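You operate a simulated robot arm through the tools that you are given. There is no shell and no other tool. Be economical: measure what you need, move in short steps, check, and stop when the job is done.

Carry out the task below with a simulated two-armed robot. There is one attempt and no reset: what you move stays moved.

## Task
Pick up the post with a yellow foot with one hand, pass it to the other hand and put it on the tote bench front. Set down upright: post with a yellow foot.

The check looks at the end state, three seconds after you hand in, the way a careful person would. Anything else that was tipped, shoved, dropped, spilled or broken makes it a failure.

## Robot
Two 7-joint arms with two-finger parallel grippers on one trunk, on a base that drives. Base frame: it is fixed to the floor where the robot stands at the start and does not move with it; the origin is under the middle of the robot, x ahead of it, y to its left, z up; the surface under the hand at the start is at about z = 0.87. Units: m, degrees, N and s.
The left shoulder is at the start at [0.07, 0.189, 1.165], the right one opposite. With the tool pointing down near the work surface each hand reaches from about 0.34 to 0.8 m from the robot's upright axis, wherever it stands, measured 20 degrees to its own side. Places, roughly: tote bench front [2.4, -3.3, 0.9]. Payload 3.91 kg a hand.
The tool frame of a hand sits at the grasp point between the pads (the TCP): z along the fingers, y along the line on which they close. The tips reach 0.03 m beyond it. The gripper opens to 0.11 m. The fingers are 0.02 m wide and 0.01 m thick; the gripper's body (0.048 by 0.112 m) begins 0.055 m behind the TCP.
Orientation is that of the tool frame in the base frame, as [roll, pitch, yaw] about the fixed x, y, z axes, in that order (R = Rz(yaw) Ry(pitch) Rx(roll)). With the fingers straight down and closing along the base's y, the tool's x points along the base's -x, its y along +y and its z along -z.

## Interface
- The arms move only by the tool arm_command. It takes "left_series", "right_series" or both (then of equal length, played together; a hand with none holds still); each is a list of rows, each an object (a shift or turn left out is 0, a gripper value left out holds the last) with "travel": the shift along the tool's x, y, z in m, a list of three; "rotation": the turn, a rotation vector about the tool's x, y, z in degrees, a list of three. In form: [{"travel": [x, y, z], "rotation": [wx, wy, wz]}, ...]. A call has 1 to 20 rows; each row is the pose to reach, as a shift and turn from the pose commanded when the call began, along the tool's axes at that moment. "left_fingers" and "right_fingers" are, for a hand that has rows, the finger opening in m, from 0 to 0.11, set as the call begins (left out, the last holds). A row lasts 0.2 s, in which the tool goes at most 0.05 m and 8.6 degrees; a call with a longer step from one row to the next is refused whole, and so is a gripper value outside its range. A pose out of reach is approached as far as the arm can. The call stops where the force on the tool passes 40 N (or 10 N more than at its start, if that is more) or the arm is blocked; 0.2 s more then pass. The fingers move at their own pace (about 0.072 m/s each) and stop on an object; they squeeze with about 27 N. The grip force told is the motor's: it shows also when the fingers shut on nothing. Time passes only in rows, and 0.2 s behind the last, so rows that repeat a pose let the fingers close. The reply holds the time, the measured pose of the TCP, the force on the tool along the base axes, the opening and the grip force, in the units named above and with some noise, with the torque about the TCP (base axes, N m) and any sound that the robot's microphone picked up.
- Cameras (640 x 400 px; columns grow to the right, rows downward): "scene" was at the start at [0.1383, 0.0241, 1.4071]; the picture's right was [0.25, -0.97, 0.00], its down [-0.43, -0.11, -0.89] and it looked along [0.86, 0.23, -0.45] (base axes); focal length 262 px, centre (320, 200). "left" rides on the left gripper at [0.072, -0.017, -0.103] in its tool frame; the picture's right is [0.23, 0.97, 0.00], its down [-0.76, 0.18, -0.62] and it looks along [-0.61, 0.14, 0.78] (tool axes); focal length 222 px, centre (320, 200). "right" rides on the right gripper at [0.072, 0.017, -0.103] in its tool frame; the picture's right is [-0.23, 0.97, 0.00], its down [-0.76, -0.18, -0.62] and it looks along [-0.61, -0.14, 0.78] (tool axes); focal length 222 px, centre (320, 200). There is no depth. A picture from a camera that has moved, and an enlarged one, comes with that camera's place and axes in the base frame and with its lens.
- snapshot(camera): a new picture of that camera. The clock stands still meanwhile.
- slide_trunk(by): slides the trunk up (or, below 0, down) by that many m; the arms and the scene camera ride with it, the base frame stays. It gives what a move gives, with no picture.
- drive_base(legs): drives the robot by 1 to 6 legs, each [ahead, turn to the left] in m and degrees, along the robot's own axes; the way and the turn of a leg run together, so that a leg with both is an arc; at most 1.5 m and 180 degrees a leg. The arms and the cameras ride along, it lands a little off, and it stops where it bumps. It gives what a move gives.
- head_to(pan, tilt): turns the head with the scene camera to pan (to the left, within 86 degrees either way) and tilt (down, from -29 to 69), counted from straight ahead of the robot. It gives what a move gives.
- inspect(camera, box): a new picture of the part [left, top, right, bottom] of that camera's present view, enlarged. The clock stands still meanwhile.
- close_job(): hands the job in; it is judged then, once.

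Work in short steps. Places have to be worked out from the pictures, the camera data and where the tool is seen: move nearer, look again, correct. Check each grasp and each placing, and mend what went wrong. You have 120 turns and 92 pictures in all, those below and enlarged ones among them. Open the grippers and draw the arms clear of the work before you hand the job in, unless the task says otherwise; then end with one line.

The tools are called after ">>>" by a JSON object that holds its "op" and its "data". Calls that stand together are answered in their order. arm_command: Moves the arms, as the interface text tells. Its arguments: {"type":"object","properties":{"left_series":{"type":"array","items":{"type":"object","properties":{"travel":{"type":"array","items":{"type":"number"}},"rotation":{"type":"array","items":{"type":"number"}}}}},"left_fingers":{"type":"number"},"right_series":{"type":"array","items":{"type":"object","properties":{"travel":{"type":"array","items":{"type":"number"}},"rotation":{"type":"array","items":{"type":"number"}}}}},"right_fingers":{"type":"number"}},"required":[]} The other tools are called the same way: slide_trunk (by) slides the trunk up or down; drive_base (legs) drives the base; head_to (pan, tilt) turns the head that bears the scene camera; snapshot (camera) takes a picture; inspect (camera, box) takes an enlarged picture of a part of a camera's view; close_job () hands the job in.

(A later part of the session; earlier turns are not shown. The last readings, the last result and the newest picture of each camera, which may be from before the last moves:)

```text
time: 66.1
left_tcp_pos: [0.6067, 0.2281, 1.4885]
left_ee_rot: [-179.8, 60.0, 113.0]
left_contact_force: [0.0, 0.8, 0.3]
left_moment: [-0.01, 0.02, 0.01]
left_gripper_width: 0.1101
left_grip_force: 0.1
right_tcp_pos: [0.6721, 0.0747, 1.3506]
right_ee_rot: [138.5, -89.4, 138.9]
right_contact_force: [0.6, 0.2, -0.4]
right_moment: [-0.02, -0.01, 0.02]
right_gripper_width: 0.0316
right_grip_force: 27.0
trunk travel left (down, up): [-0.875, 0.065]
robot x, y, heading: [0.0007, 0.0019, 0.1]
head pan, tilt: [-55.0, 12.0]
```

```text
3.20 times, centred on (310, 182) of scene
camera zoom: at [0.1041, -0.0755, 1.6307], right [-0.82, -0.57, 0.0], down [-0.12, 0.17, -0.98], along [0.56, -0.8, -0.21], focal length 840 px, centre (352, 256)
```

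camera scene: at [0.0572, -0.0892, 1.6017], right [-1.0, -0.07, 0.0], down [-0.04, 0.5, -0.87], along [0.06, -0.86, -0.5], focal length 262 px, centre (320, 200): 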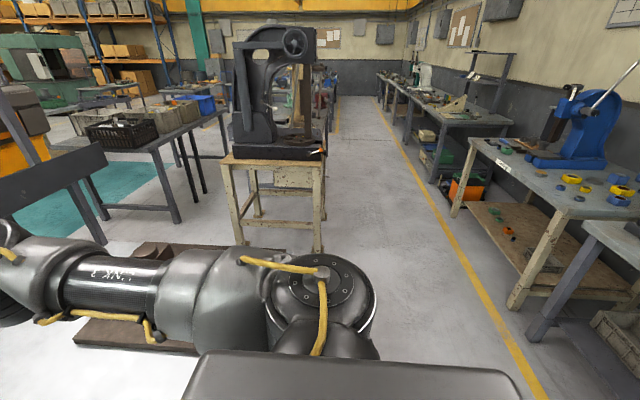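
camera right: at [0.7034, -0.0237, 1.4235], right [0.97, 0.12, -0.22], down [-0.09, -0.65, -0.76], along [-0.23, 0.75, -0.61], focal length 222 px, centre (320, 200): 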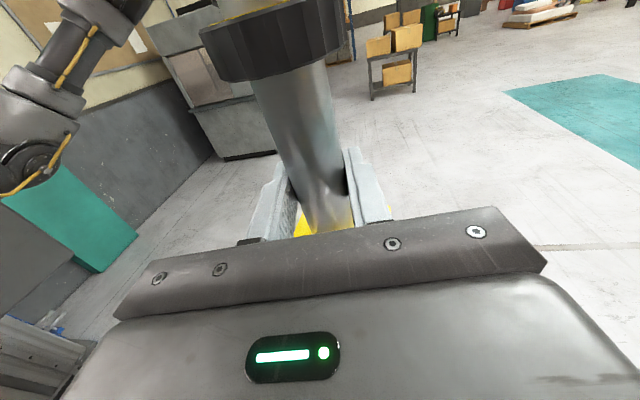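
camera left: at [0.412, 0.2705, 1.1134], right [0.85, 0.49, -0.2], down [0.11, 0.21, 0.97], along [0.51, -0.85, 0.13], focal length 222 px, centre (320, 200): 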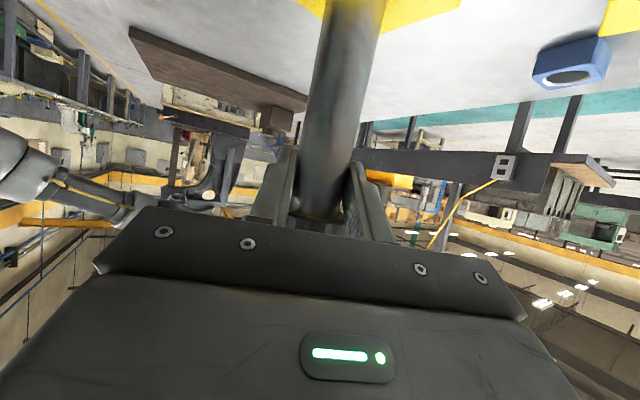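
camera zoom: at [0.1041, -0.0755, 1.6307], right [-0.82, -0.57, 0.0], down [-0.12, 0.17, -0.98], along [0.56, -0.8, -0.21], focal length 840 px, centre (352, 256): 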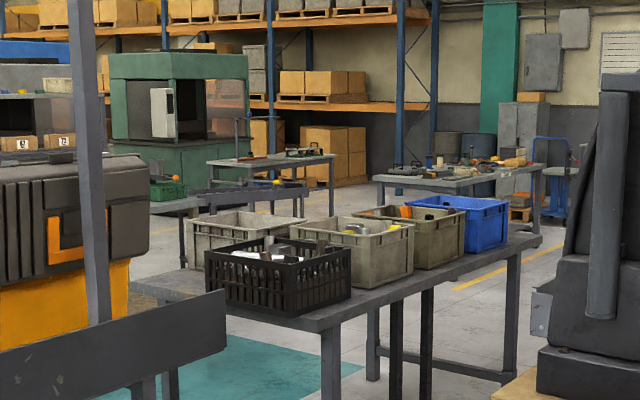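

The tote bench spans roughly x 1.6–2.5, y -2.0 to -3.8, with crates on its near side, so the free front strip at (2.4, -3.3) lies on its far (+x) side. I'll go round by the aisle: back off, turn right, and look.

>>> {"op": "drive_base", "data": {"legs": [[-0.5, 0], [0, -90]]}}

>>> {"op": "head_to", "data": {"pan": 0, "tilt": 18}}

>>> {"op": "snapshot", "data": {"camera": "scene"}}

```text
time: 72.9
left_tcp_pos: [-0.2688, -0.6083, 1.4896]
left_ee_rot: [-179.9, 60.0, 22.5]
left_contact_force: [0.3, -0.4, -0.2]
left_moment: [0.01, 0.02, 0.01]
left_gripper_width: 0.1098
left_grip_force: 0.0
right_tcp_pos: [-0.4214, -0.6729, 1.35]
right_ee_rot: [140.3, -89.5, 46.4]
right_contact_force: [-0.1, -0.8, -0.7]
right_moment: [0.01, 0.05, 0.02]
right_gripper_width: 0.0316
right_grip_force: 27.4
trunk travel left (down, up): [-0.875, 0.065]
robot x, y, heading: [-0.49, -0.0015, -90.2]
head pan, tilt: [-55.0, 12.0]
```

```text
time: 74.1
left_tcp_pos: [-0.2693, -0.6081, 1.4879]
left_ee_rot: [-179.9, 60.0, 22.5]
left_contact_force: [-0.7, -0.2, 0.2]
left_moment: [-0.01, -0.01, 0.01]
left_gripper_width: 0.1099
left_grip_force: 0.0
right_tcp_pos: [-0.4225, -0.6725, 1.3494]
right_ee_rot: [140.3, -89.5, 46.7]
right_contact_force: [-0.5, 1.5, 0.3]
right_moment: [-0.01, 0.05, -0.02]
right_gripper_width: 0.0316
right_grip_force: 26.9
trunk travel left (down, up): [-0.875, 0.065]
robot x, y, heading: [-0.4937, 0.0005, -90.5]
head pan, tilt: [0.0, 18.0]
```

```text
39 pictures are left
camera scene: at [-0.4928, -0.1447, 1.6209], right [-1.0, 0.01, 0.0], down [0.0, 0.31, -0.95], along [-0.01, -0.95, -0.31], focal length 262 px, centre (320, 200)
```

scene: 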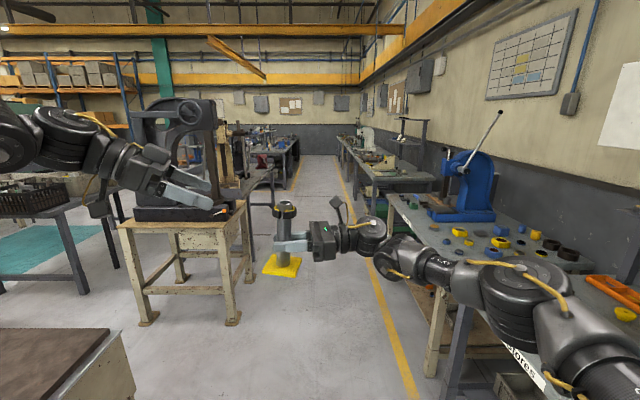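

The aisle is clear but the press is close on the left. I'll bear slightly right (toward x≈-0.63) and go 1.3 m, then look left past the press.

>>> {"op": "drive_base", "data": {"legs": [[0, -6], [1.3, 0], [0, 6]]}}

>>> {"op": "head_to", "data": {"pan": 25, "tilt": 15}}

>>> {"op": "snapshot", "data": {"camera": "scene"}}

```text
time: 81.8
left_tcp_pos: [-0.4406, -1.9288, 1.49]
left_ee_rot: [179.9, 59.7, 21.7]
left_contact_force: [0.5, 0.8, -0.1]
left_moment: [-0.02, -0.02, -0.01]
left_gripper_width: 0.1102
left_grip_force: 0.2
right_tcp_pos: [-0.5944, -1.9924, 1.3511]
right_ee_rot: [114.5, -89.7, 71.5]
right_contact_force: [-0.4, 0.0, -0.6]
right_moment: [-0.05, 0.01, -0.02]
right_gripper_width: 0.0315
right_grip_force: 26.9
trunk travel left (down, up): [-0.875, 0.065]
robot x, y, heading: [-0.6498, -1.3177, -91.2]
head pan, tilt: [0.0, 18.0]
```

```text
time: 82.7
left_tcp_pos: [-0.4325, -1.9272, 1.49]
left_ee_rot: [-179.8, 60.0, 21.8]
left_contact_force: [0.0, -0.4, -0.2]
left_moment: [-0.01, -0.01, -0.01]
left_gripper_width: 0.1101
left_grip_force: 0.0
right_tcp_pos: [-0.5865, -1.9919, 1.3503]
right_ee_rot: [145.8, -89.3, 40.5]
right_contact_force: [0.4, 0.2, 0.1]
right_moment: [0.03, 0.06, 0.03]
right_gripper_width: 0.0315
right_grip_force: 26.6
trunk travel left (down, up): [-0.875, 0.065]
robot x, y, heading: [-0.6466, -1.32, -91.0]
head pan, tilt: [25.0, 15.0]
```

```text
38 pictures are left
camera scene: at [-0.61, -1.4549, 1.6258], right [-0.91, -0.4, 0.0], down [-0.11, 0.24, -0.97], along [0.39, -0.88, -0.26], focal length 262 px, centre (320, 200)
```

scene: 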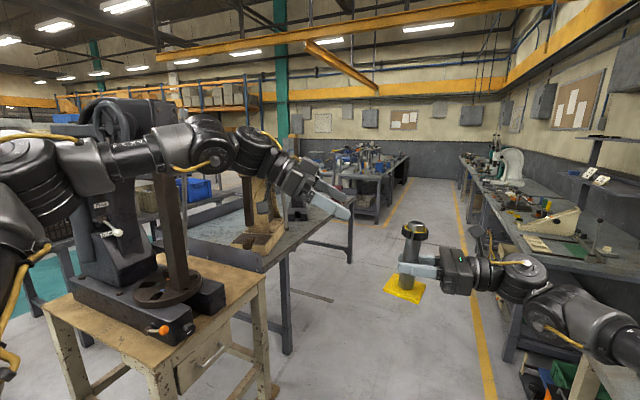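

Layout so far: a grey table sits behind the press (y -2.7 to -4.5), then there's a gap at y ≈ -5.2 before the next bench. I'll drive down the aisle to the gap.

>>> {"op": "drive_base", "data": {"legs": [[0, 1], [1.4, 0], [1.3, 0], [1.15, 0]]}}

>>> {"op": "head_to", "data": {"pan": 70, "tilt": 15}}

>>> {"op": "snapshot", "data": {"camera": "scene"}}

```text
time: 101.7
left_tcp_pos: [-0.4494, -5.7976, 1.4901]
left_ee_rot: [180.0, 60.0, 22.2]
left_contact_force: [-0.4, -0.3, 0.7]
left_moment: [-0.03, 0.0, 0.02]
left_gripper_width: 0.1097
left_grip_force: 0.0
right_tcp_pos: [-0.6036, -5.8629, 1.3506]
right_ee_rot: [138.4, -89.4, 48.2]
right_contact_force: [-0.1, -0.3, -0.4]
right_moment: [0.0, 0.04, 0.01]
right_gripper_width: 0.0314
right_grip_force: 27.2
trunk travel left (down, up): [-0.875, 0.065]
robot x, y, heading: [-0.6673, -5.19, -90.7]
head pan, tilt: [25.0, 15.0]
```

```text
time: 102.9
left_tcp_pos: [-0.4498, -5.7983, 1.4902]
left_ee_rot: [179.9, 60.0, 22.3]
left_contact_force: [0.1, -0.9, 0.4]
left_moment: [0.01, 0.01, 0.03]
left_gripper_width: 0.1097
left_grip_force: 0.0
right_tcp_pos: [-0.6046, -5.8636, 1.3504]
right_ee_rot: [141.0, -89.4, 45.7]
right_contact_force: [-1.0, 0.1, 0.1]
right_moment: [-0.01, 0.07, 0.01]
right_gripper_width: 0.0311
right_grip_force: 26.7
trunk travel left (down, up): [-0.875, 0.065]
robot x, y, heading: [-0.6698, -5.1916, -90.9]
head pan, tilt: [70.0, 15.0]
```

```text
37 pictures are left
camera scene: at [-0.5835, -5.2749, 1.6259], right [-0.35, -0.94, 0.0], down [-0.24, 0.09, -0.97], along [0.9, -0.34, -0.26], focal length 262 px, centre (320, 200)
```

scene: 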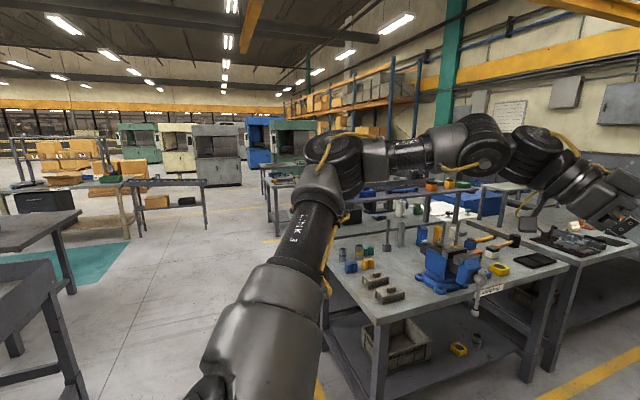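

The passage east at y ≈ -5.15 is clear, and the tote bench's far side is at x≈2.57. I'll turn left and drive east to x≈3.05.

>>> {"op": "drive_base", "data": {"legs": [[0, 91], [1.3, 0], [1.3, 0], [1.1, 0]]}}

>>> {"op": "head_to", "data": {"pan": 60, "tilt": 20}}

>>> {"op": "snapshot", "data": {"camera": "scene"}}

```text
time: 124.6
left_tcp_pos: [3.634, -4.9045, 1.4895]
left_ee_rot: [-179.9, 60.0, 112.9]
left_contact_force: [-0.6, 0.2, -0.3]
left_moment: [0.0, 0.0, 0.02]
left_gripper_width: 0.11
left_grip_force: 0.2
right_tcp_pos: [3.7008, -5.058, 1.3502]
right_ee_rot: [139.3, -89.3, 138.0]
right_contact_force: [-0.5, 0.0, 0.0]
right_moment: [-0.04, -0.02, -0.01]
right_gripper_width: 0.0312
right_grip_force: 26.5
trunk travel left (down, up): [-0.875, 0.065]
robot x, y, heading: [3.0275, -5.1338, 0.1]
head pan, tilt: [70.0, 15.0]
```

```text
time: 125.4
left_tcp_pos: [3.6337, -4.9049, 1.4894]
left_ee_rot: [-179.9, 59.9, 112.8]
left_contact_force: [-0.1, 0.1, -0.5]
left_moment: [0.01, 0.0, -0.02]
left_gripper_width: 0.11
left_grip_force: 0.0
right_tcp_pos: [3.7016, -5.0585, 1.3501]
right_ee_rot: [144.4, -89.4, 132.8]
right_contact_force: [0.2, 0.1, 0.1]
right_moment: [-0.03, 0.01, 0.01]
right_gripper_width: 0.0312
right_grip_force: 27.0
trunk travel left (down, up): [-0.875, 0.065]
robot x, y, heading: [3.0278, -5.1352, 0.0]
head pan, tilt: [60.0, 20.0]
```

```text
36 pictures are left
camera scene: at [3.1263, -5.0522, 1.6177], right [0.87, -0.5, 0.0], down [-0.17, -0.3, -0.94], along [0.47, 0.81, -0.34], focal length 262 px, centre (320, 200)
```

scene: 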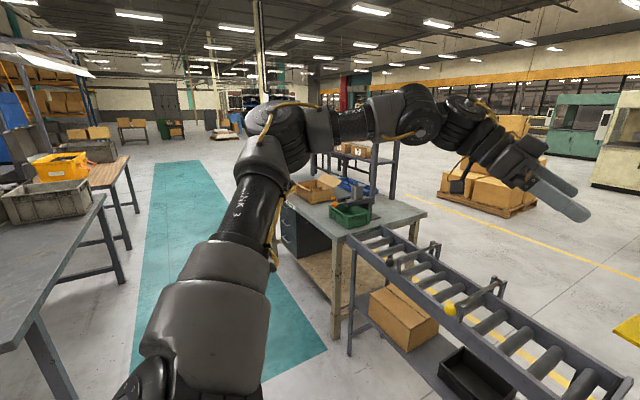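

The free far strip of the tote bench is visible at left, with the aisle beside it clear. I'll turn north, drive 1.9 m, then face the bench.

>>> {"op": "drive_base", "data": {"legs": [[0, 90], [1.0, 0], [0.9, 0]]}}

>>> {"op": "head_to", "data": {"pan": 80, "tilt": 35}}

>>> {"op": "snapshot", "data": {"camera": "scene"}}

```text
time: 138.8
left_tcp_pos: [2.7371, -2.6214, 1.4896]
left_ee_rot: [-179.9, 60.1, -155.2]
left_contact_force: [-0.5, 0.4, -0.2]
left_moment: [0.04, 0.0, 0.0]
left_gripper_width: 0.11
left_grip_force: 0.1
right_tcp_pos: [2.8878, -2.5499, 1.3498]
right_ee_rot: [139.5, -89.4, -130.4]
right_contact_force: [-0.6, -0.3, -1.3]
right_moment: [0.0, -0.01, -0.02]
right_gripper_width: 0.0312
right_grip_force: 26.2
trunk travel left (down, up): [-0.875, 0.065]
robot x, y, heading: [2.9834, -3.2196, 92.0]
head pan, tilt: [60.0, 20.0]
```

```text
time: 139.6
left_tcp_pos: [2.7369, -2.621, 1.4896]
left_ee_rot: [-180.0, 60.0, -155.1]
left_contact_force: [0.1, -0.5, 0.1]
left_moment: [0.01, 0.0, 0.0]
left_gripper_width: 0.11
left_grip_force: 0.2
right_tcp_pos: [2.8884, -2.5477, 1.3491]
right_ee_rot: [146.0, -89.5, -136.8]
right_contact_force: [0.0, 0.5, -0.2]
right_moment: [0.01, 0.01, 0.02]
right_gripper_width: 0.0314
right_grip_force: 26.6
trunk travel left (down, up): [-0.875, 0.065]
robot x, y, heading: [2.986, -3.2143, 92.0]
head pan, tilt: [80.0, 35.0]
```

```text
35 pictures are left
camera scene: at [2.8953, -3.1544, 1.5939], right [0.14, 0.99, 0.0], down [0.57, -0.08, -0.82], along [-0.81, 0.11, -0.57], focal length 262 px, centre (320, 200)
```

scene: 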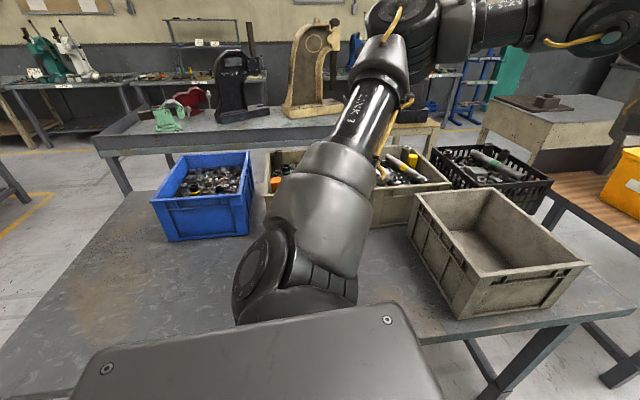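

The front strip (x≈2.15–2.55, y≈-3.8 to -3.0) is free; the totes begin at x≈2.1. I'll turn to face the bench and back off a touch.

>>> {"op": "drive_base", "data": {"legs": [[0, 88], [-0.06, 0]]}}

>>> {"op": "head_to", "data": {"pan": -10, "tilt": 40}}

>>> {"op": "snapshot", "data": {"camera": "scene"}}

```text
time: 144.4
left_tcp_pos: [2.4311, -3.465, 1.4827]
left_ee_rot: [-178.5, 59.5, -63.8]
left_contact_force: [-0.9, -0.2, -1.0]
left_moment: [0.03, -0.03, -0.05]
left_gripper_width: 0.1098
left_grip_force: 0.1
right_tcp_pos: [2.3606, -3.3144, 1.3417]
right_ee_rot: [-133.0, -89.5, -127.9]
right_contact_force: [-2.1, 0.0, -6.2]
right_moment: [0.0, 0.02, 0.04]
right_gripper_width: 0.0312
right_grip_force: 27.6
trunk travel left (down, up): [-0.875, 0.065]
robot x, y, heading: [3.047, -3.2124, -177.7]
head pan, tilt: [80.0, 35.0]
```

```text
time: 146.1
left_tcp_pos: [2.4509, -3.4646, 1.4895]
left_ee_rot: [-179.9, 60.0, -65.0]
left_contact_force: [0.2, -0.6, 0.4]
left_moment: [0.0, -0.03, 0.02]
left_gripper_width: 0.1098
left_grip_force: 0.1
right_tcp_pos: [2.3762, -3.3138, 1.3492]
right_ee_rot: [145.9, -89.4, -46.8]
right_contact_force: [-0.3, -0.5, -4.2]
right_moment: [0.04, 0.0, -0.04]
right_gripper_width: 0.0314
right_grip_force: 26.9
trunk travel left (down, up): [-0.875, 0.065]
robot x, y, heading: [3.0424, -3.2153, -177.8]
head pan, tilt: [-10.0, 40.0]
```

```text
34 pictures are left
camera scene: at [2.9111, -3.2068, 1.5865], right [0.14, 0.99, 0.0], down [0.64, -0.09, -0.77], along [-0.76, 0.1, -0.64], focal length 262 px, centre (320, 200)
```

scene: 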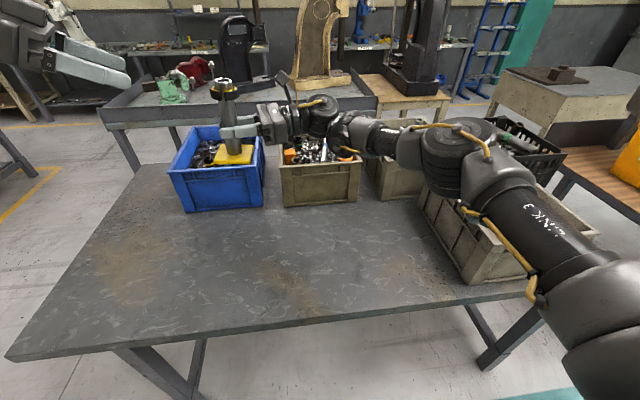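

TCP is over (2.376, -3.314), but the right elbow hangs over the empty tote at the right. I'll reposition to about (3.02, -3.70) facing 145°, so the elbow stays off the bench when I lower.

>>> {"op": "drive_base", "data": {"legs": [[0, -92], [-0.485, 0], [0, 55]]}}

>>> {"op": "head_to", "data": {"pan": 0, "tilt": 40}}

>>> {"op": "snapshot", "data": {"camera": "scene"}}

```text
time: 155.3
left_tcp_pos: [2.4226, -3.5463, 1.4898]
left_ee_rot: [-179.9, 59.8, -101.2]
left_contact_force: [0.2, 0.6, 0.2]
left_moment: [0.01, -0.01, 0.01]
left_gripper_width: 0.1099
left_grip_force: 0.1
right_tcp_pos: [2.4516, -3.382, 1.349]
right_ee_rot: [148.4, -89.4, -85.3]
right_contact_force: [-0.4, -0.6, -6.3]
right_moment: [0.06, 0.02, 0.04]
right_gripper_width: 0.0315
right_grip_force: 27.6
trunk travel left (down, up): [-0.875, 0.065]
robot x, y, heading: [3.0477, -3.7003, 145.7]
head pan, tilt: [-10.0, 40.0]
```

```text
time: 156.0
left_tcp_pos: [2.4198, -3.5474, 1.4887]
left_ee_rot: [-179.7, 59.9, -101.2]
left_contact_force: [-0.1, 0.1, -0.3]
left_moment: [0.03, 0.01, -0.02]
left_gripper_width: 0.1103
left_grip_force: 0.0
right_tcp_pos: [2.4504, -3.382, 1.3487]
right_ee_rot: [153.3, -89.4, -90.4]
right_contact_force: [-0.5, -0.4, -4.9]
right_moment: [0.03, -0.07, 0.0]
right_gripper_width: 0.0312
right_grip_force: 27.2
trunk travel left (down, up): [-0.875, 0.065]
robot x, y, heading: [3.0531, -3.7007, 145.9]
head pan, tilt: [0.0, 40.0]
```

```text
33 pictures are left
camera scene: at [2.9353, -3.6244, 1.5863], right [0.56, 0.83, 0.0], down [0.53, -0.36, -0.77], along [-0.63, 0.43, -0.64], focal length 262 px, centre (320, 200)
```

scene: 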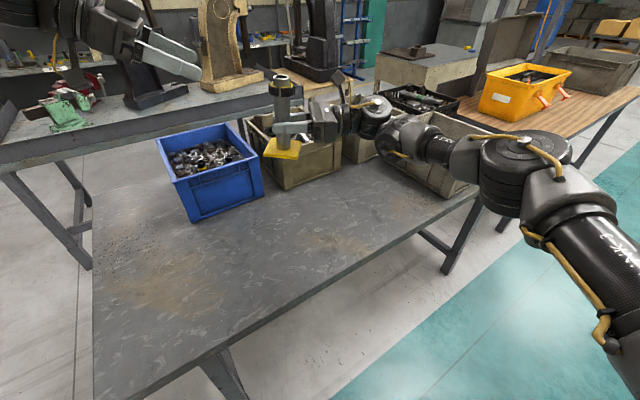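

The elbow is now over the floor, off the bench. I'll lower the hand 0.2 m with the arm first, so the forearm slopes down to the wrist, checking that it stays in reach.

>>> {"op": "arm_command", "data": {"right_series": [{"travel": [-0.02, 0, 0]}, {"travel": [-0.05, 0, 0]}, {"travel": [-0.08, 0, 0]}, {"travel": [-0.11, 0, 0]}, {"travel": [-0.14, 0, 0]}, {"travel": [-0.17, 0, 0]}, {"travel": [-0.2, 0, 0]}, {"travel": [-0.2, 0, 0]}]}}

>>> {"op": "snapshot", "data": {"camera": "scene"}}

```text
time: 157.8
left_tcp_pos: [2.4212, -3.5469, 1.4876]
left_ee_rot: [-179.9, 59.9, -101.3]
left_contact_force: [-0.3, 0.7, 0.3]
left_moment: [0.0, 0.02, 0.0]
left_gripper_width: 0.1099
left_grip_force: 0.1
right_tcp_pos: [2.4513, -3.3798, 1.1483]
right_ee_rot: [149.1, -89.4, -86.1]
right_contact_force: [-0.2, 0.1, -4.5]
right_moment: [0.0, -0.01, 0.04]
right_gripper_width: 0.0313
right_grip_force: 27.1
trunk travel left (down, up): [-0.875, 0.065]
robot x, y, heading: [3.0499, -3.7004, 145.9]
head pan, tilt: [0.0, 40.0]
```

```text
32 pictures are left
camera scene: at [2.9355, -3.6243, 1.5863], right [0.56, 0.83, 0.0], down [0.53, -0.36, -0.77], along [-0.63, 0.43, -0.64], focal length 262 px, centre (320, 200)
```

scene: 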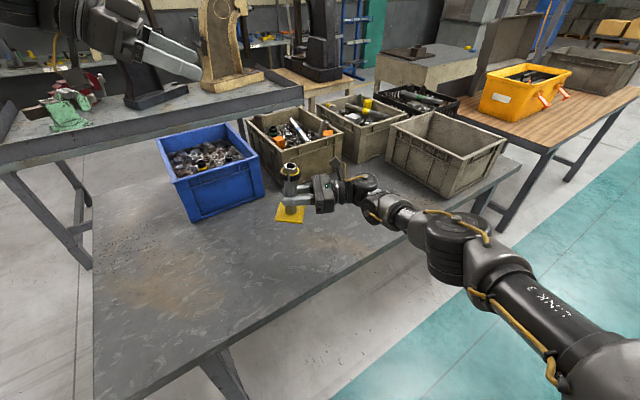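

Reach is good and the arm slopes down as wanted. The foot is about 0.19 m above the bench; I'll lower another 0.13 m.

>>> {"op": "arm_command", "data": {"right_series": [{"travel": [-0.03, 0, 0]}, {"travel": [-0.06, 0, 0]}, {"travel": [-0.09, 0, 0]}, {"travel": [-0.11, 0, 0]}, {"travel": [-0.13, 0, 0]}, {"travel": [-0.13, 0, 0]}]}}

>>> {"op": "snapshot", "data": {"camera": "scene"}}

>>> {"op": "snapshot", "data": {"camera": "right"}}

```text
time: 159.2
left_tcp_pos: [2.4212, -3.5465, 1.4892]
left_ee_rot: [-179.9, 59.9, -101.2]
left_contact_force: [0.2, 0.7, 0.4]
left_moment: [0.03, 0.0, -0.03]
left_gripper_width: 0.1098
left_grip_force: 0.0
right_tcp_pos: [2.4764, -3.3869, 1.052]
right_ee_rot: [147.7, -89.4, -84.7]
right_contact_force: [0.0, -0.4, -4.8]
right_moment: [0.03, -0.04, -0.01]
right_gripper_width: 0.0312
right_grip_force: 27.3
right hand out of reach, approached as far as the arm can: row 2, 3, 4, 5, 6
trunk travel left (down, up): [-0.875, 0.065]
robot x, y, heading: [3.0504, -3.7001, 146.1]
head pan, tilt: [0.0, 40.0]
```

```text
31 pictures are left
camera scene: at [2.936, -3.6235, 1.5863], right [0.56, 0.83, 0.0], down [0.53, -0.36, -0.77], along [-0.63, 0.43, -0.64], focal length 262 px, centre (320, 200)
```

scene: 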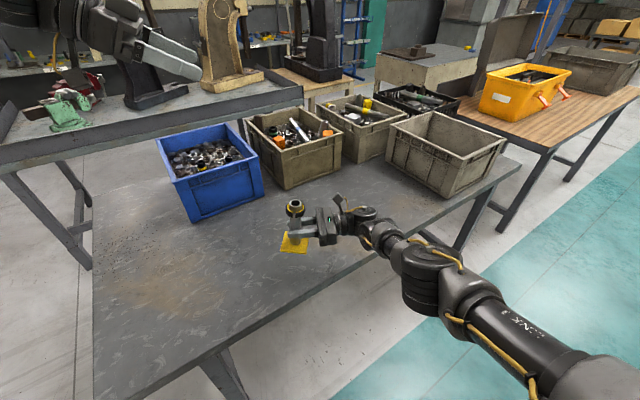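

```text
30 pictures are left
camera right: at [2.5103, -3.2865, 1.1259], right [-0.87, 0.44, -0.22], down [0.44, 0.48, -0.76], along [-0.23, -0.76, -0.61], focal length 222 px, centre (320, 200)
```

right: 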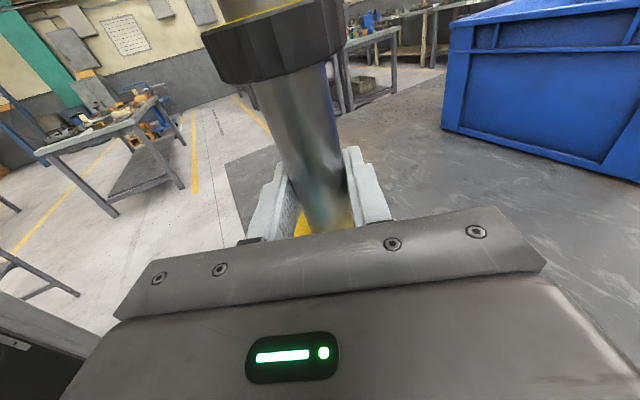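

The arm is at its limit, having drifted 2.5 cm outward, with the foot about 0.1 m above the bench. I'll lower the trunk 0.05 m, then shift inward 7 cm.

>>> {"op": "slide_trunk", "data": {"by": -0.05}}

>>> {"op": "arm_command", "data": {"right_series": [{"travel": [0, 0.021, 0.011]}, {"travel": [0, 0.042, 0.022]}, {"travel": [0, 0.062, 0.032]}, {"travel": [0, 0.062, 0.032]}]}}

>>> {"op": "inspect", "data": {"camera": "scene", "box": [200, 150, 440, 300]}}

```text
time: 160.2
left_tcp_pos: [2.4205, -3.548, 1.4385]
left_ee_rot: [-180.0, 59.9, -101.2]
left_contact_force: [0.4, 0.7, -0.4]
left_moment: [-0.01, 0.02, 0.01]
left_gripper_width: 0.11
left_grip_force: 0.1
right_tcp_pos: [2.4766, -3.3883, 1.0026]
right_ee_rot: [149.2, -89.3, -86.3]
right_contact_force: [-0.3, 0.8, -5.4]
right_moment: [0.08, 0.0, -0.03]
right_gripper_width: 0.0315
right_grip_force: 26.7
trunk travel left (down, up): [-0.825, 0.115]
robot x, y, heading: [3.0458, -3.6958, 145.9]
head pan, tilt: [0.0, 40.0]
```

```text
time: 161.2
left_tcp_pos: [2.4199, -3.5463, 1.4393]
left_ee_rot: [-179.9, 59.9, -101.1]
left_contact_force: [1.0, 0.1, -0.2]
left_moment: [0.0, 0.01, -0.02]
left_gripper_width: 0.1102
left_grip_force: 0.1
right_tcp_pos: [2.4762, -3.3872, 1.0024]
right_ee_rot: [152.6, -89.4, -89.6]
right_contact_force: [-0.3, -0.2, -5.3]
right_moment: [0.06, 0.0, 0.02]
right_gripper_width: 0.0312
right_grip_force: 26.7
right hand out of reach, approached as far as the arm can: row 1, 2, 3, 4
trunk travel left (down, up): [-0.825, 0.115]
robot x, y, heading: [3.0504, -3.7033, 145.6]
head pan, tilt: [0.0, 40.0]
```

```text
2.67 times, centred on (320, 225) of scene
camera zoom: at [2.935, -3.6244, 1.5362], right [0.56, 0.83, 0.0], down [0.53, -0.36, -0.77], along [-0.63, 0.43, -0.64], focal length 700 px, centre (320, 133)
```

zoom: 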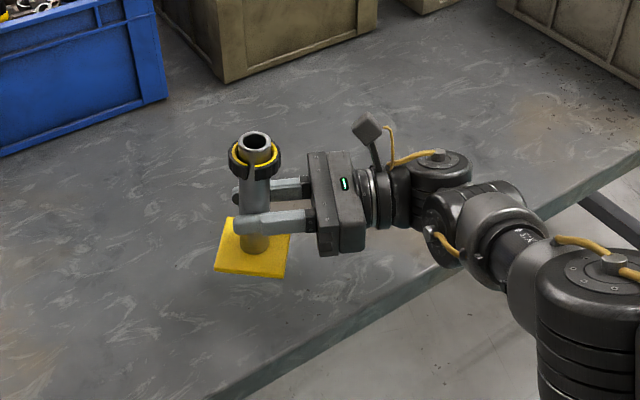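

The arm is at full reach, so I'll drive the base ahead 0.07 m to bring the post further in; the foot is still about 4–5 cm above the bench.

>>> {"op": "drive_base", "data": {"legs": [[0.07, 0]]}}

>>> {"op": "snapshot", "data": {"camera": "scene"}}

```text
time: 162.2
left_tcp_pos: [2.3699, -3.5152, 1.4421]
left_ee_rot: [179.1, 60.2, -102.1]
left_contact_force: [-0.2, 0.7, 0.2]
left_moment: [-0.03, -0.04, -0.09]
left_gripper_width: 0.1101
left_grip_force: 0.0
right_tcp_pos: [2.4127, -3.3489, 1.0002]
right_ee_rot: [127.3, -89.1, -64.2]
right_contact_force: [0.1, 1.4, -6.5]
right_moment: [-0.02, -0.01, 0.04]
right_gripper_width: 0.031
right_grip_force: 26.6
trunk travel left (down, up): [-0.825, 0.115]
robot x, y, heading: [2.9916, -3.6591, 146.0]
head pan, tilt: [0.0, 40.0]
```

```text
28 pictures are left
camera scene: at [2.8699, -3.5812, 1.5356], right [0.56, 0.83, 0.0], down [0.54, -0.36, -0.76], along [-0.63, 0.43, -0.65], focal length 262 px, centre (320, 200)
```

scene: 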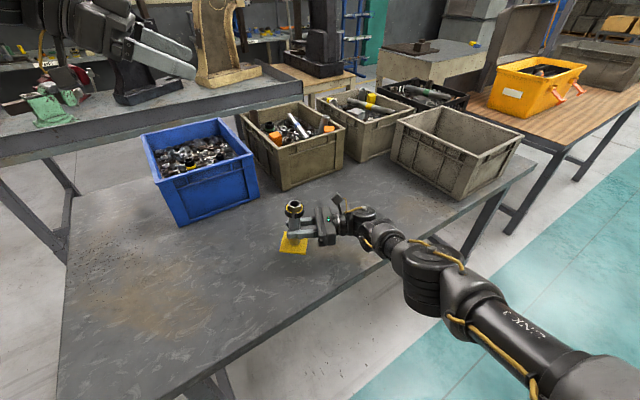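

The stem is now near (2.41, -3.355). I'll lower by trunk in small steps, watching the vertical force.

>>> {"op": "slide_trunk", "data": {"by": -0.025}}

>>> {"op": "inspect", "data": {"camera": "scene", "box": [200, 160, 440, 310]}}

>>> {"op": "snapshot", "data": {"camera": "left"}}

```text
time: 162.9
left_tcp_pos: [2.3773, -3.5203, 1.4226]
left_ee_rot: [178.2, 60.4, -102.7]
left_contact_force: [0.6, -0.4, 1.2]
left_moment: [-0.04, 0.01, 0.0]
left_gripper_width: 0.1099
left_grip_force: 0.1
right_tcp_pos: [2.4168, -3.3511, 0.978]
right_ee_rot: [118.7, -88.8, -55.5]
right_contact_force: [0.8, 0.2, -4.8]
right_moment: [0.02, 0.0, -0.02]
right_gripper_width: 0.0315
right_grip_force: 26.9
trunk travel left (down, up): [-0.8, 0.14]
robot x, y, heading: [2.9858, -3.6591, 145.6]
head pan, tilt: [0.0, 40.0]
```

```text
2.67 times, centred on (320, 235) of scene
camera zoom: at [2.8769, -3.5854, 1.5114], right [0.56, 0.83, 0.0], down [0.53, -0.36, -0.77], along [-0.63, 0.43, -0.64], focal length 700 px, centre (320, 107)
```

zoom: 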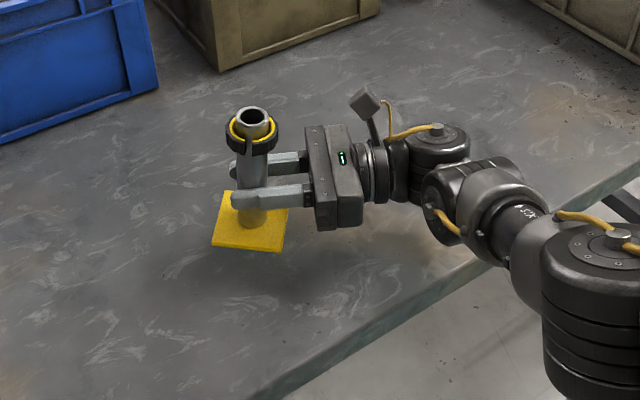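

```text
26 pictures are left
camera left: at [2.3682, -3.647, 1.4101], right [-0.98, 0.08, -0.18], down [-0.19, -0.13, 0.97], along [0.06, 0.99, 0.14], focal length 222 px, centre (320, 200)
```

left: 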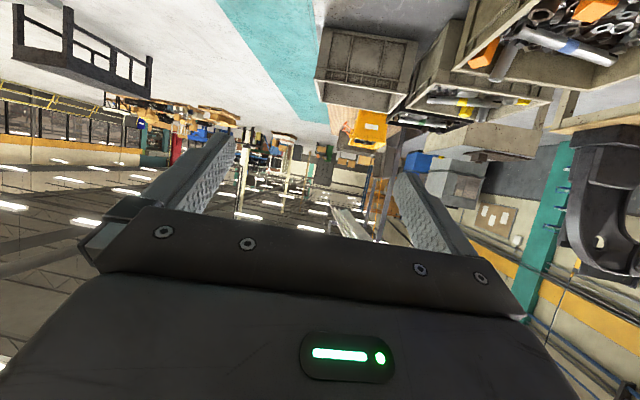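

The left hand's reading shifted by a degree or so, which suggests the base may be leaning on something. I'll take a reading while looking down near the base.

>>> {"op": "head_to", "data": {"pan": 10, "tilt": 69}}

>>> {"op": "snapshot", "data": {"camera": "scene"}}

```text
time: 163.8
left_tcp_pos: [2.3739, -3.5177, 1.4203]
left_ee_rot: [178.7, 60.4, -102.5]
left_contact_force: [-0.1, -0.7, -0.4]
left_moment: [0.03, 0.01, 0.02]
left_gripper_width: 0.1101
left_grip_force: 0.1
right_tcp_pos: [2.4158, -3.3495, 0.9776]
right_ee_rot: [121.3, -89.0, -58.0]
right_contact_force: [-0.7, 0.9, -4.4]
right_moment: [-0.02, 0.01, -0.01]
right_gripper_width: 0.0314
right_grip_force: 27.3
trunk travel left (down, up): [-0.8, 0.14]
robot x, y, heading: [2.9901, -3.6623, 145.6]
head pan, tilt: [10.0, 68.8]
```

```text
25 pictures are left
camera scene: at [2.8937, -3.6082, 1.4751], right [0.41, 0.91, 0.0], down [0.85, -0.38, -0.36], along [-0.33, 0.15, -0.93], focal length 262 px, centre (320, 200)
```

scene: 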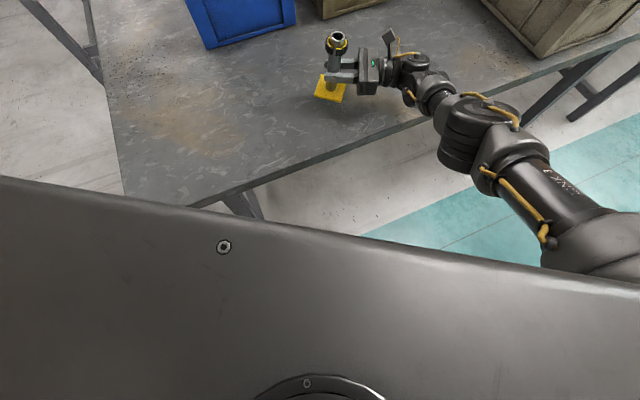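

To remove a possible contact I'll back off 3 cm; the placing spot at x≈2.44 is still on the strip.

>>> {"op": "drive_base", "data": {"legs": [[-0.03, 0]]}}

```text
time: 164.7
left_tcp_pos: [2.3943, -3.5299, 1.4175]
left_ee_rot: [179.3, 60.1, -102.0]
left_contact_force: [0.2, 0.8, -0.3]
left_moment: [-0.02, -0.04, -0.05]
left_gripper_width: 0.1098
left_grip_force: 0.1
right_tcp_pos: [2.4375, -3.3647, 0.9731]
right_ee_rot: [130.5, -89.2, -67.5]
right_contact_force: [-1.0, -0.1, -5.2]
right_moment: [0.03, 0.02, 0.03]
right_gripper_width: 0.031
right_grip_force: 26.6
trunk travel left (down, up): [-0.8, 0.14]
robot x, y, heading: [3.0127, -3.6773, 145.8]
head pan, tilt: [10.0, 68.8]
```

Readings improved but aren't fully settled; I'll back another 3 cm and use the arm for the inward reach now that the trunk is lower.

>>> {"op": "drive_base", "data": {"legs": [[-0.03, 0]]}}

>>> {"op": "arm_command", "data": {"right_series": [{"travel": [0, 0.015, 0.008]}, {"travel": [0, 0.03, 0.016]}, {"travel": [0, 0.045, 0.023]}, {"travel": [0, 0.045, 0.023]}]}}

```text
time: 165.5
left_tcp_pos: [2.4204, -3.5478, 1.4168]
left_ee_rot: [179.2, 60.0, -102.1]
left_contact_force: [-0.8, 0.1, -0.2]
left_moment: [0.0, -0.05, -0.04]
left_gripper_width: 0.1099
left_grip_force: 0.0
right_tcp_pos: [2.464, -3.3788, 0.9743]
right_ee_rot: [128.8, -89.1, -66.0]
right_contact_force: [0.2, 0.9, -5.5]
right_moment: [0.03, 0.01, -0.02]
right_gripper_width: 0.0313
right_grip_force: 26.8
trunk travel left (down, up): [-0.8, 0.14]
robot x, y, heading: [3.04, -3.6952, 145.7]
head pan, tilt: [10.0, 68.8]
```

```text
time: 166.5
left_tcp_pos: [2.4244, -3.5517, 1.4189]
left_ee_rot: [178.9, 60.3, -102.5]
left_contact_force: [-0.8, -0.7, -0.5]
left_moment: [-0.04, -0.01, -0.05]
left_gripper_width: 0.1097
left_grip_force: 0.1
right_tcp_pos: [2.4536, -3.3932, 0.9917]
right_ee_rot: [124.9, -89.0, -61.8]
right_contact_force: [0.1, 0.3, -5.2]
right_moment: [-0.01, -0.01, 0.01]
right_gripper_width: 0.0312
right_grip_force: 27.4
right hand out of reach, approached as far as the arm can: row 1, 2, 3, 4
trunk travel left (down, up): [-0.8, 0.14]
robot x, y, heading: [3.0418, -3.6909, 145.9]
head pan, tilt: [10.0, 68.8]
```

The left readings imply the robot is tipped back about 0.7°, so something in front still supports it. I'll raise the trunk a little and back off 6 cm, to see which contact it is.

>>> {"op": "slide_trunk", "data": {"by": 0.03}}

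>>> {"op": "drive_base", "data": {"legs": [[-0.06, 0]]}}

>>> {"op": "snapshot", "data": {"camera": "scene"}}

```text
time: 167.2
left_tcp_pos: [2.4226, -3.5504, 1.4489]
left_ee_rot: [178.9, 60.2, -102.3]
left_contact_force: [0.6, 0.5, -1.1]
left_moment: [-0.01, -0.02, 0.03]
left_gripper_width: 0.1099
left_grip_force: 0.1
right_tcp_pos: [2.4535, -3.3922, 1.0215]
right_ee_rot: [123.8, -88.9, -60.9]
right_contact_force: [0.0, -0.6, -5.0]
right_moment: [0.02, 0.0, 0.0]
right_gripper_width: 0.0314
right_grip_force: 26.9
trunk travel left (down, up): [-0.83, 0.11]
robot x, y, heading: [3.0378, -3.6937, 145.8]
head pan, tilt: [10.0, 68.8]
```

```text
time: 168.2
left_tcp_pos: [2.4634, -3.576, 1.4442]
left_ee_rot: [179.9, 59.9, -101.4]
left_contact_force: [-0.6, 0.0, -0.6]
left_moment: [0.02, -0.06, -0.05]
left_gripper_width: 0.1098
left_grip_force: 0.2
right_tcp_pos: [2.4934, -3.4205, 1.0164]
right_ee_rot: [146.1, -89.3, -83.1]
right_contact_force: [-0.4, 0.3, -5.8]
right_moment: [0.02, -0.02, 0.03]
right_gripper_width: 0.0313
right_grip_force: 26.8
trunk travel left (down, up): [-0.83, 0.11]
robot x, y, heading: [3.0868, -3.7267, 145.8]
head pan, tilt: [10.0, 68.8]
```

```text
24 pictures are left
camera scene: at [2.9808, -3.6676, 1.5048], right [0.41, 0.91, 0.0], down [0.85, -0.38, -0.35], along [-0.32, 0.14, -0.94], focal length 262 px, centre (320, 200)
```

scene: 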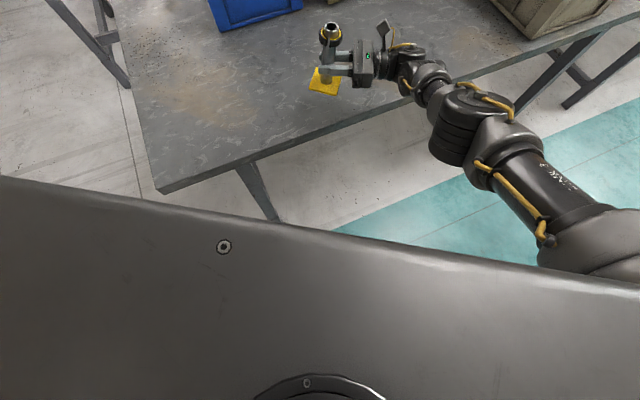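

It was the base against the bench leg; now clear and level, and the bench looks unmoved. I'll raise the trunk, then re-station at about (3.07, -3.56) facing 155°, which keeps the base off the leg and places the post further in.

>>> {"op": "slide_trunk", "data": {"by": 0.1}}

>>> {"op": "drive_base", "data": {"legs": [[0, -50], [0.168, 0], [0, 59]]}}

>>> {"op": "head_to", "data": {"pan": 0, "tilt": 45}}

>>> {"op": "snapshot", "data": {"camera": "scene"}}

```text
time: 169.5
left_tcp_pos: [2.4722, -3.5817, 1.5482]
left_ee_rot: [179.0, 60.1, -102.2]
left_contact_force: [-0.8, -0.8, -0.6]
left_moment: [-0.01, -0.01, -0.06]
left_gripper_width: 0.1102
left_grip_force: 0.0
right_tcp_pos: [2.5012, -3.4242, 1.1205]
right_ee_rot: [125.2, -89.0, -62.4]
right_contact_force: [-0.4, 0.6, -5.5]
right_moment: [0.05, 0.01, 0.05]
right_gripper_width: 0.0312
right_grip_force: 26.9
trunk travel left (down, up): [-0.93, 0.01]
robot x, y, heading: [3.0853, -3.7232, 145.8]
head pan, tilt: [10.0, 68.8]
```

```text
time: 175.9
left_tcp_pos: [2.4432, -3.5168, 1.5494]
left_ee_rot: [179.0, 60.0, -93.2]
left_contact_force: [0.1, 0.1, 0.3]
left_moment: [-0.02, 0.0, -0.02]
left_gripper_width: 0.1098
left_grip_force: 0.2
right_tcp_pos: [2.4457, -3.3552, 1.1218]
right_ee_rot: [122.0, -88.8, -49.8]
right_contact_force: [-0.2, -0.5, -5.8]
right_moment: [0.03, -0.02, -0.04]
right_gripper_width: 0.0313
right_grip_force: 26.6
trunk travel left (down, up): [-0.93, 0.01]
robot x, y, heading: [3.066, -3.5592, 155.1]
head pan, tilt: [10.0, 68.8]
```

```text
time: 176.8
left_tcp_pos: [2.4418, -3.5165, 1.5492]
left_ee_rot: [178.9, 60.2, -93.1]
left_contact_force: [-0.7, -0.9, -0.1]
left_moment: [-0.01, 0.01, -0.03]
left_gripper_width: 0.1101
left_grip_force: 0.0
right_tcp_pos: [2.4466, -3.3555, 1.1223]
right_ee_rot: [124.5, -88.9, -52.4]
right_contact_force: [0.2, 0.0, -6.0]
right_moment: [0.05, 0.0, 0.0]
right_gripper_width: 0.0312
right_grip_force: 26.4
trunk travel left (down, up): [-0.93, 0.01]
robot x, y, heading: [3.0701, -3.5588, 155.1]
head pan, tilt: [0.0, 45.0]
```

```text
23 pictures are left
camera scene: at [2.9502, -3.5049, 1.634], right [0.42, 0.91, 0.0], down [0.64, -0.3, -0.71], along [-0.64, 0.3, -0.71], focal length 262 px, centre (320, 200)
```

scene: 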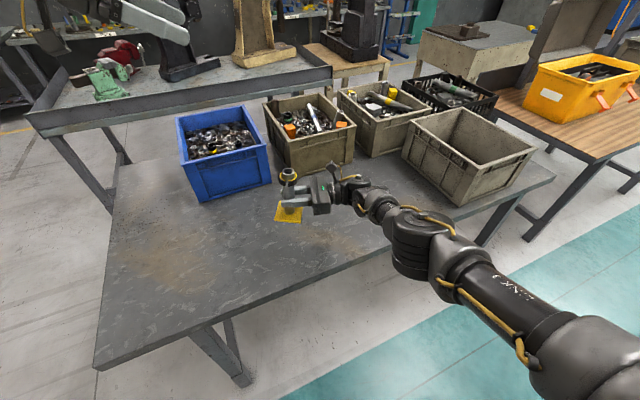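

Positioned with the stem near (2.444, -3.363), well on the strip. I'll lower the trunk 0.13 m and check.

>>> {"op": "slide_trunk", "data": {"by": -0.13}}

>>> {"op": "inspect", "data": {"camera": "scene", "box": [200, 130, 440, 280]}}

```text
time: 178.3
left_tcp_pos: [2.4422, -3.516, 1.4194]
left_ee_rot: [178.8, 60.2, -93.4]
left_contact_force: [0.3, -0.8, -0.2]
left_moment: [0.0, 0.0, 0.0]
left_gripper_width: 0.11
left_grip_force: 0.0
right_tcp_pos: [2.4465, -3.3558, 0.9919]
right_ee_rot: [123.1, -88.9, -50.8]
right_contact_force: [-0.1, 0.1, -5.6]
right_moment: [0.04, 0.03, 0.0]
right_gripper_width: 0.0316
right_grip_force: 26.2
trunk travel left (down, up): [-0.8, 0.14]
robot x, y, heading: [3.0697, -3.5572, 155.1]
head pan, tilt: [0.0, 45.0]
```

```text
2.67 times, centred on (320, 205) of scene
camera zoom: at [2.9506, -3.5044, 1.5041], right [0.42, 0.91, 0.0], down [0.64, -0.3, -0.71], along [-0.64, 0.3, -0.71], focal length 700 px, centre (320, 187)
```

zoom: 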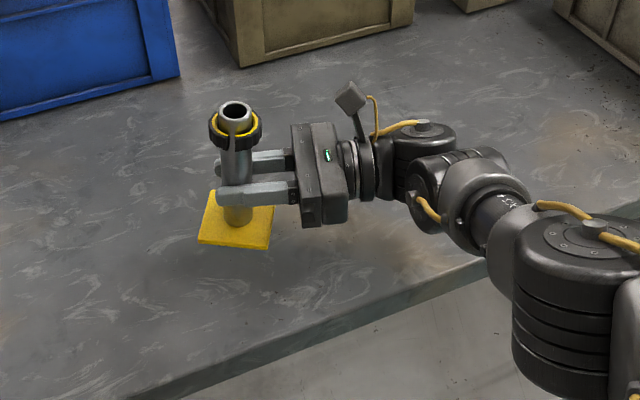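

Clearances look good. I'll continue down 2.5 cm.

>>> {"op": "slide_trunk", "data": {"by": -0.025}}

>>> {"op": "inspect", "data": {"camera": "scene", "box": [220, 150, 380, 250]}}

```text
time: 179.1
left_tcp_pos: [2.4432, -3.5167, 1.3941]
left_ee_rot: [178.8, 60.1, -93.2]
left_contact_force: [-0.6, 0.8, 0.6]
left_moment: [-0.01, -0.02, 0.02]
left_gripper_width: 0.11
left_grip_force: 0.0
right_tcp_pos: [2.4469, -3.3564, 0.9673]
right_ee_rot: [123.0, -88.9, -50.9]
right_contact_force: [0.3, -0.2, -4.7]
right_moment: [0.06, 0.0, 0.01]
right_gripper_width: 0.0314
right_grip_force: 27.0
trunk travel left (down, up): [-0.775, 0.165]
robot x, y, heading: [3.0696, -3.5606, 155.1]
head pan, tilt: [0.0, 45.0]
```

```text
4.00 times, centred on (300, 200) of scene
camera zoom: at [2.9507, -3.5045, 1.479], right [0.42, 0.91, 0.0], down [0.64, -0.3, -0.71], along [-0.64, 0.3, -0.71], focal length 1050 px, centre (400, 200)
```

zoom: 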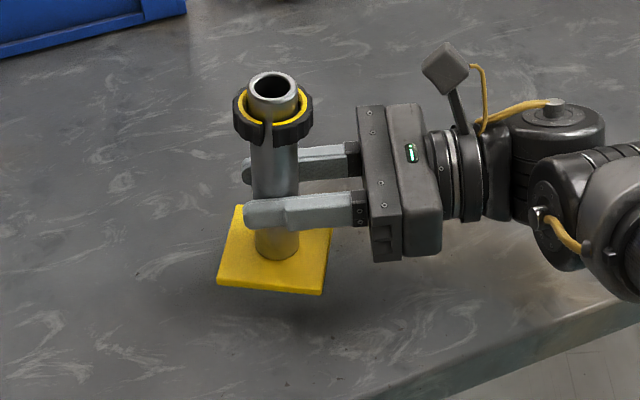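

Still a small gap, judging by the shadow. Another 1.5 cm.

>>> {"op": "slide_trunk", "data": {"by": -0.015}}

>>> {"op": "inspect", "data": {"camera": "scene", "box": [220, 150, 380, 250]}}

```text
time: 179.7
left_tcp_pos: [2.4436, -3.5164, 1.3786]
left_ee_rot: [178.7, 60.0, -93.2]
left_contact_force: [0.6, -1.3, -0.3]
left_moment: [0.03, 0.01, -0.03]
left_gripper_width: 0.11
left_grip_force: 0.0
right_tcp_pos: [2.4459, -3.3554, 0.9518]
right_ee_rot: [123.3, -88.9, -51.3]
right_contact_force: [0.4, 1.0, -4.4]
right_moment: [0.04, 0.0, -0.01]
right_gripper_width: 0.0317
right_grip_force: 27.2
trunk travel left (down, up): [-0.76, 0.18]
robot x, y, heading: [3.0772, -3.5597, 154.9]
head pan, tilt: [0.0, 45.0]
```

```text
4.00 times, centred on (300, 200) of scene
camera zoom: at [2.9506, -3.5045, 1.464], right [0.42, 0.91, 0.0], down [0.64, -0.3, -0.71], along [-0.64, 0.3, -0.71], focal length 1050 px, centre (400, 200)
```

zoom: 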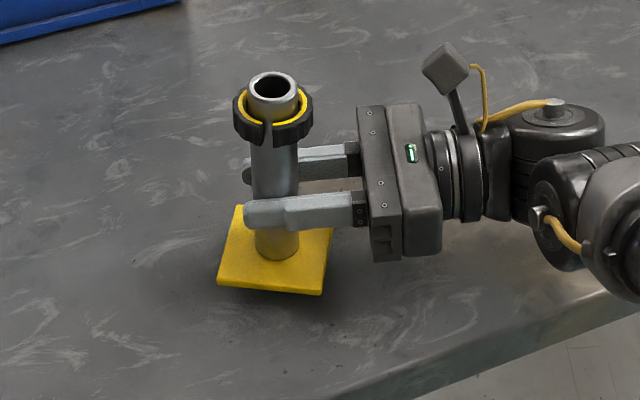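

Very close now. Down 7 mm.

>>> {"op": "slide_trunk", "data": {"by": -0.007}}

>>> {"op": "inspect", "data": {"camera": "scene", "box": [220, 150, 380, 250]}}

```text
time: 180.2
left_tcp_pos: [2.4429, -3.5166, 1.3719]
left_ee_rot: [178.9, 60.1, -93.3]
left_contact_force: [0.2, 0.3, 0.8]
left_moment: [0.0, 0.0, -0.01]
left_gripper_width: 0.1099
left_grip_force: 0.1
right_tcp_pos: [2.4464, -3.3553, 0.9452]
right_ee_rot: [124.1, -88.9, -52.0]
right_contact_force: [0.0, 0.3, -4.0]
right_moment: [0.05, 0.01, 0.0]
right_gripper_width: 0.0312
right_grip_force: 27.1
trunk travel left (down, up): [-0.753, 0.187]
robot x, y, heading: [3.0659, -3.5606, 155.1]
head pan, tilt: [0.0, 45.0]
```

```text
4.00 times, centred on (300, 200) of scene
camera zoom: at [2.9502, -3.5044, 1.457], right [0.42, 0.91, 0.0], down [0.64, -0.3, -0.71], along [-0.64, 0.3, -0.71], focal length 1050 px, centre (400, 200)
```

zoom: 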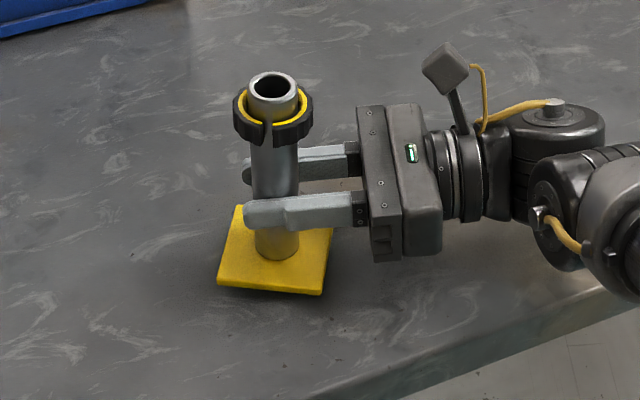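

The left corner seems to be nearly down. I'll go another 4 mm and watch the force.

>>> {"op": "slide_trunk", "data": {"by": -0.004}}

>>> {"op": "slide_trunk", "data": {"by": -0.003}}

>>> {"op": "inspect", "data": {"camera": "scene", "box": [220, 150, 380, 250]}}

```text
time: 180.8
left_tcp_pos: [2.4422, -3.5162, 1.3685]
left_ee_rot: [178.9, 60.0, -93.1]
left_contact_force: [0.0, -0.2, -0.4]
left_moment: [0.03, 0.0, -0.01]
left_gripper_width: 0.1099
left_grip_force: 0.0
right_tcp_pos: [2.4458, -3.3561, 0.9401]
right_ee_rot: [124.5, -88.9, -52.4]
right_contact_force: [0.0, 0.6, -6.2]
right_moment: [0.04, -0.03, 0.03]
right_gripper_width: 0.0315
right_grip_force: 26.5
trunk travel left (down, up): [-0.749, 0.191]
robot x, y, heading: [3.0698, -3.5581, 155.2]
head pan, tilt: [0.0, 45.0]
```

```text
time: 181.3
left_tcp_pos: [2.4425, -3.5161, 1.3654]
left_ee_rot: [178.8, 60.1, -93.2]
left_contact_force: [0.5, -0.3, -0.6]
left_moment: [0.0, 0.0, 0.02]
left_gripper_width: 0.11
left_grip_force: 0.0
right_tcp_pos: [2.4456, -3.3557, 0.9387]
right_ee_rot: [124.5, -88.8, -52.5]
right_contact_force: [0.0, -1.3, -4.7]
right_moment: [0.01, 0.0, 0.03]
right_gripper_width: 0.0314
right_grip_force: 27.1
trunk travel left (down, up): [-0.746, 0.194]
robot x, y, heading: [3.0699, -3.5571, 155.1]
head pan, tilt: [0.0, 45.0]
```

```text
4.00 times, centred on (300, 200) of scene
camera zoom: at [2.9499, -3.5044, 1.4499], right [0.42, 0.91, 0.0], down [0.64, -0.3, -0.71], along [-0.64, 0.3, -0.71], focal length 1050 px, centre (400, 200)
```

zoom: 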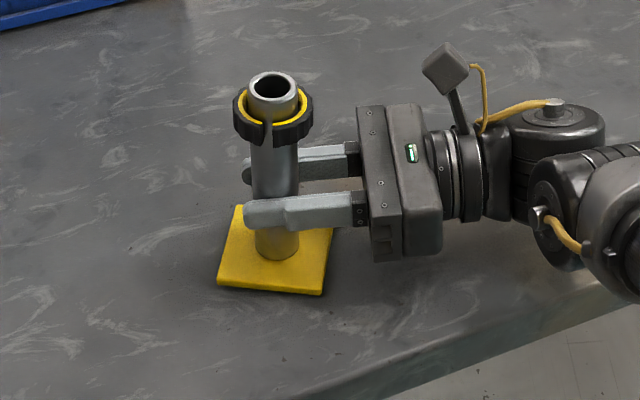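

Contact shadow is tight but no load yet. I'll go 3 mm at a time.

>>> {"op": "slide_trunk", "data": {"by": -0.003}}

>>> {"op": "slide_trunk", "data": {"by": -0.003}}

>>> {"op": "inspect", "data": {"camera": "scene", "box": [240, 160, 400, 260]}}

```text
time: 181.8
left_tcp_pos: [2.443, -3.517, 1.3626]
left_ee_rot: [178.8, 60.1, -93.3]
left_contact_force: [0.9, -0.5, 0.6]
left_moment: [0.02, -0.03, -0.01]
left_gripper_width: 0.1102
left_grip_force: 0.1
right_tcp_pos: [2.4469, -3.3553, 0.9363]
right_ee_rot: [118.4, -88.8, -46.2]
right_contact_force: [0.6, 2.1, 4.8]
right_moment: [0.15, -0.44, 0.06]
right_gripper_width: 0.0313
right_grip_force: 26.3
trunk travel left (down, up): [-0.743, 0.197]
robot x, y, heading: [3.0693, -3.557, 154.9]
head pan, tilt: [0.0, 45.0]
```

```text
time: 182.3
left_tcp_pos: [2.4435, -3.5172, 1.3617]
left_ee_rot: [178.7, 60.2, -93.2]
left_contact_force: [-0.5, -0.4, 0.1]
left_moment: [0.0, 0.02, 0.01]
left_gripper_width: 0.11
left_grip_force: 0.0
right_tcp_pos: [2.4453, -3.3572, 0.9346]
right_ee_rot: [114.5, -88.7, -42.4]
right_contact_force: [-7.9, -0.8, 19.3]
right_moment: [0.17, -0.57, -0.04]
right_gripper_width: 0.0317
right_grip_force: 26.9
trunk travel left (down, up): [-0.74, 0.2]
robot x, y, heading: [3.0718, -3.5576, 155.1]
head pan, tilt: [0.0, 45.0]
```

```text
4.00 times, centred on (320, 210) of scene
camera zoom: at [2.9518, -3.5057, 1.4445], right [0.42, 0.91, 0.0], down [0.64, -0.3, -0.71], along [-0.64, 0.3, -0.71], focal length 1050 px, centre (320, 160)
```

zoom: 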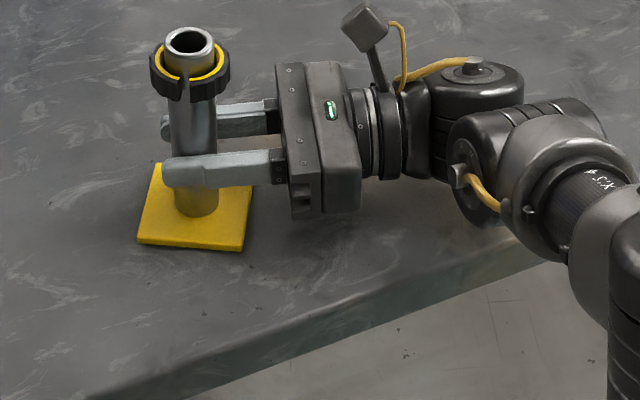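

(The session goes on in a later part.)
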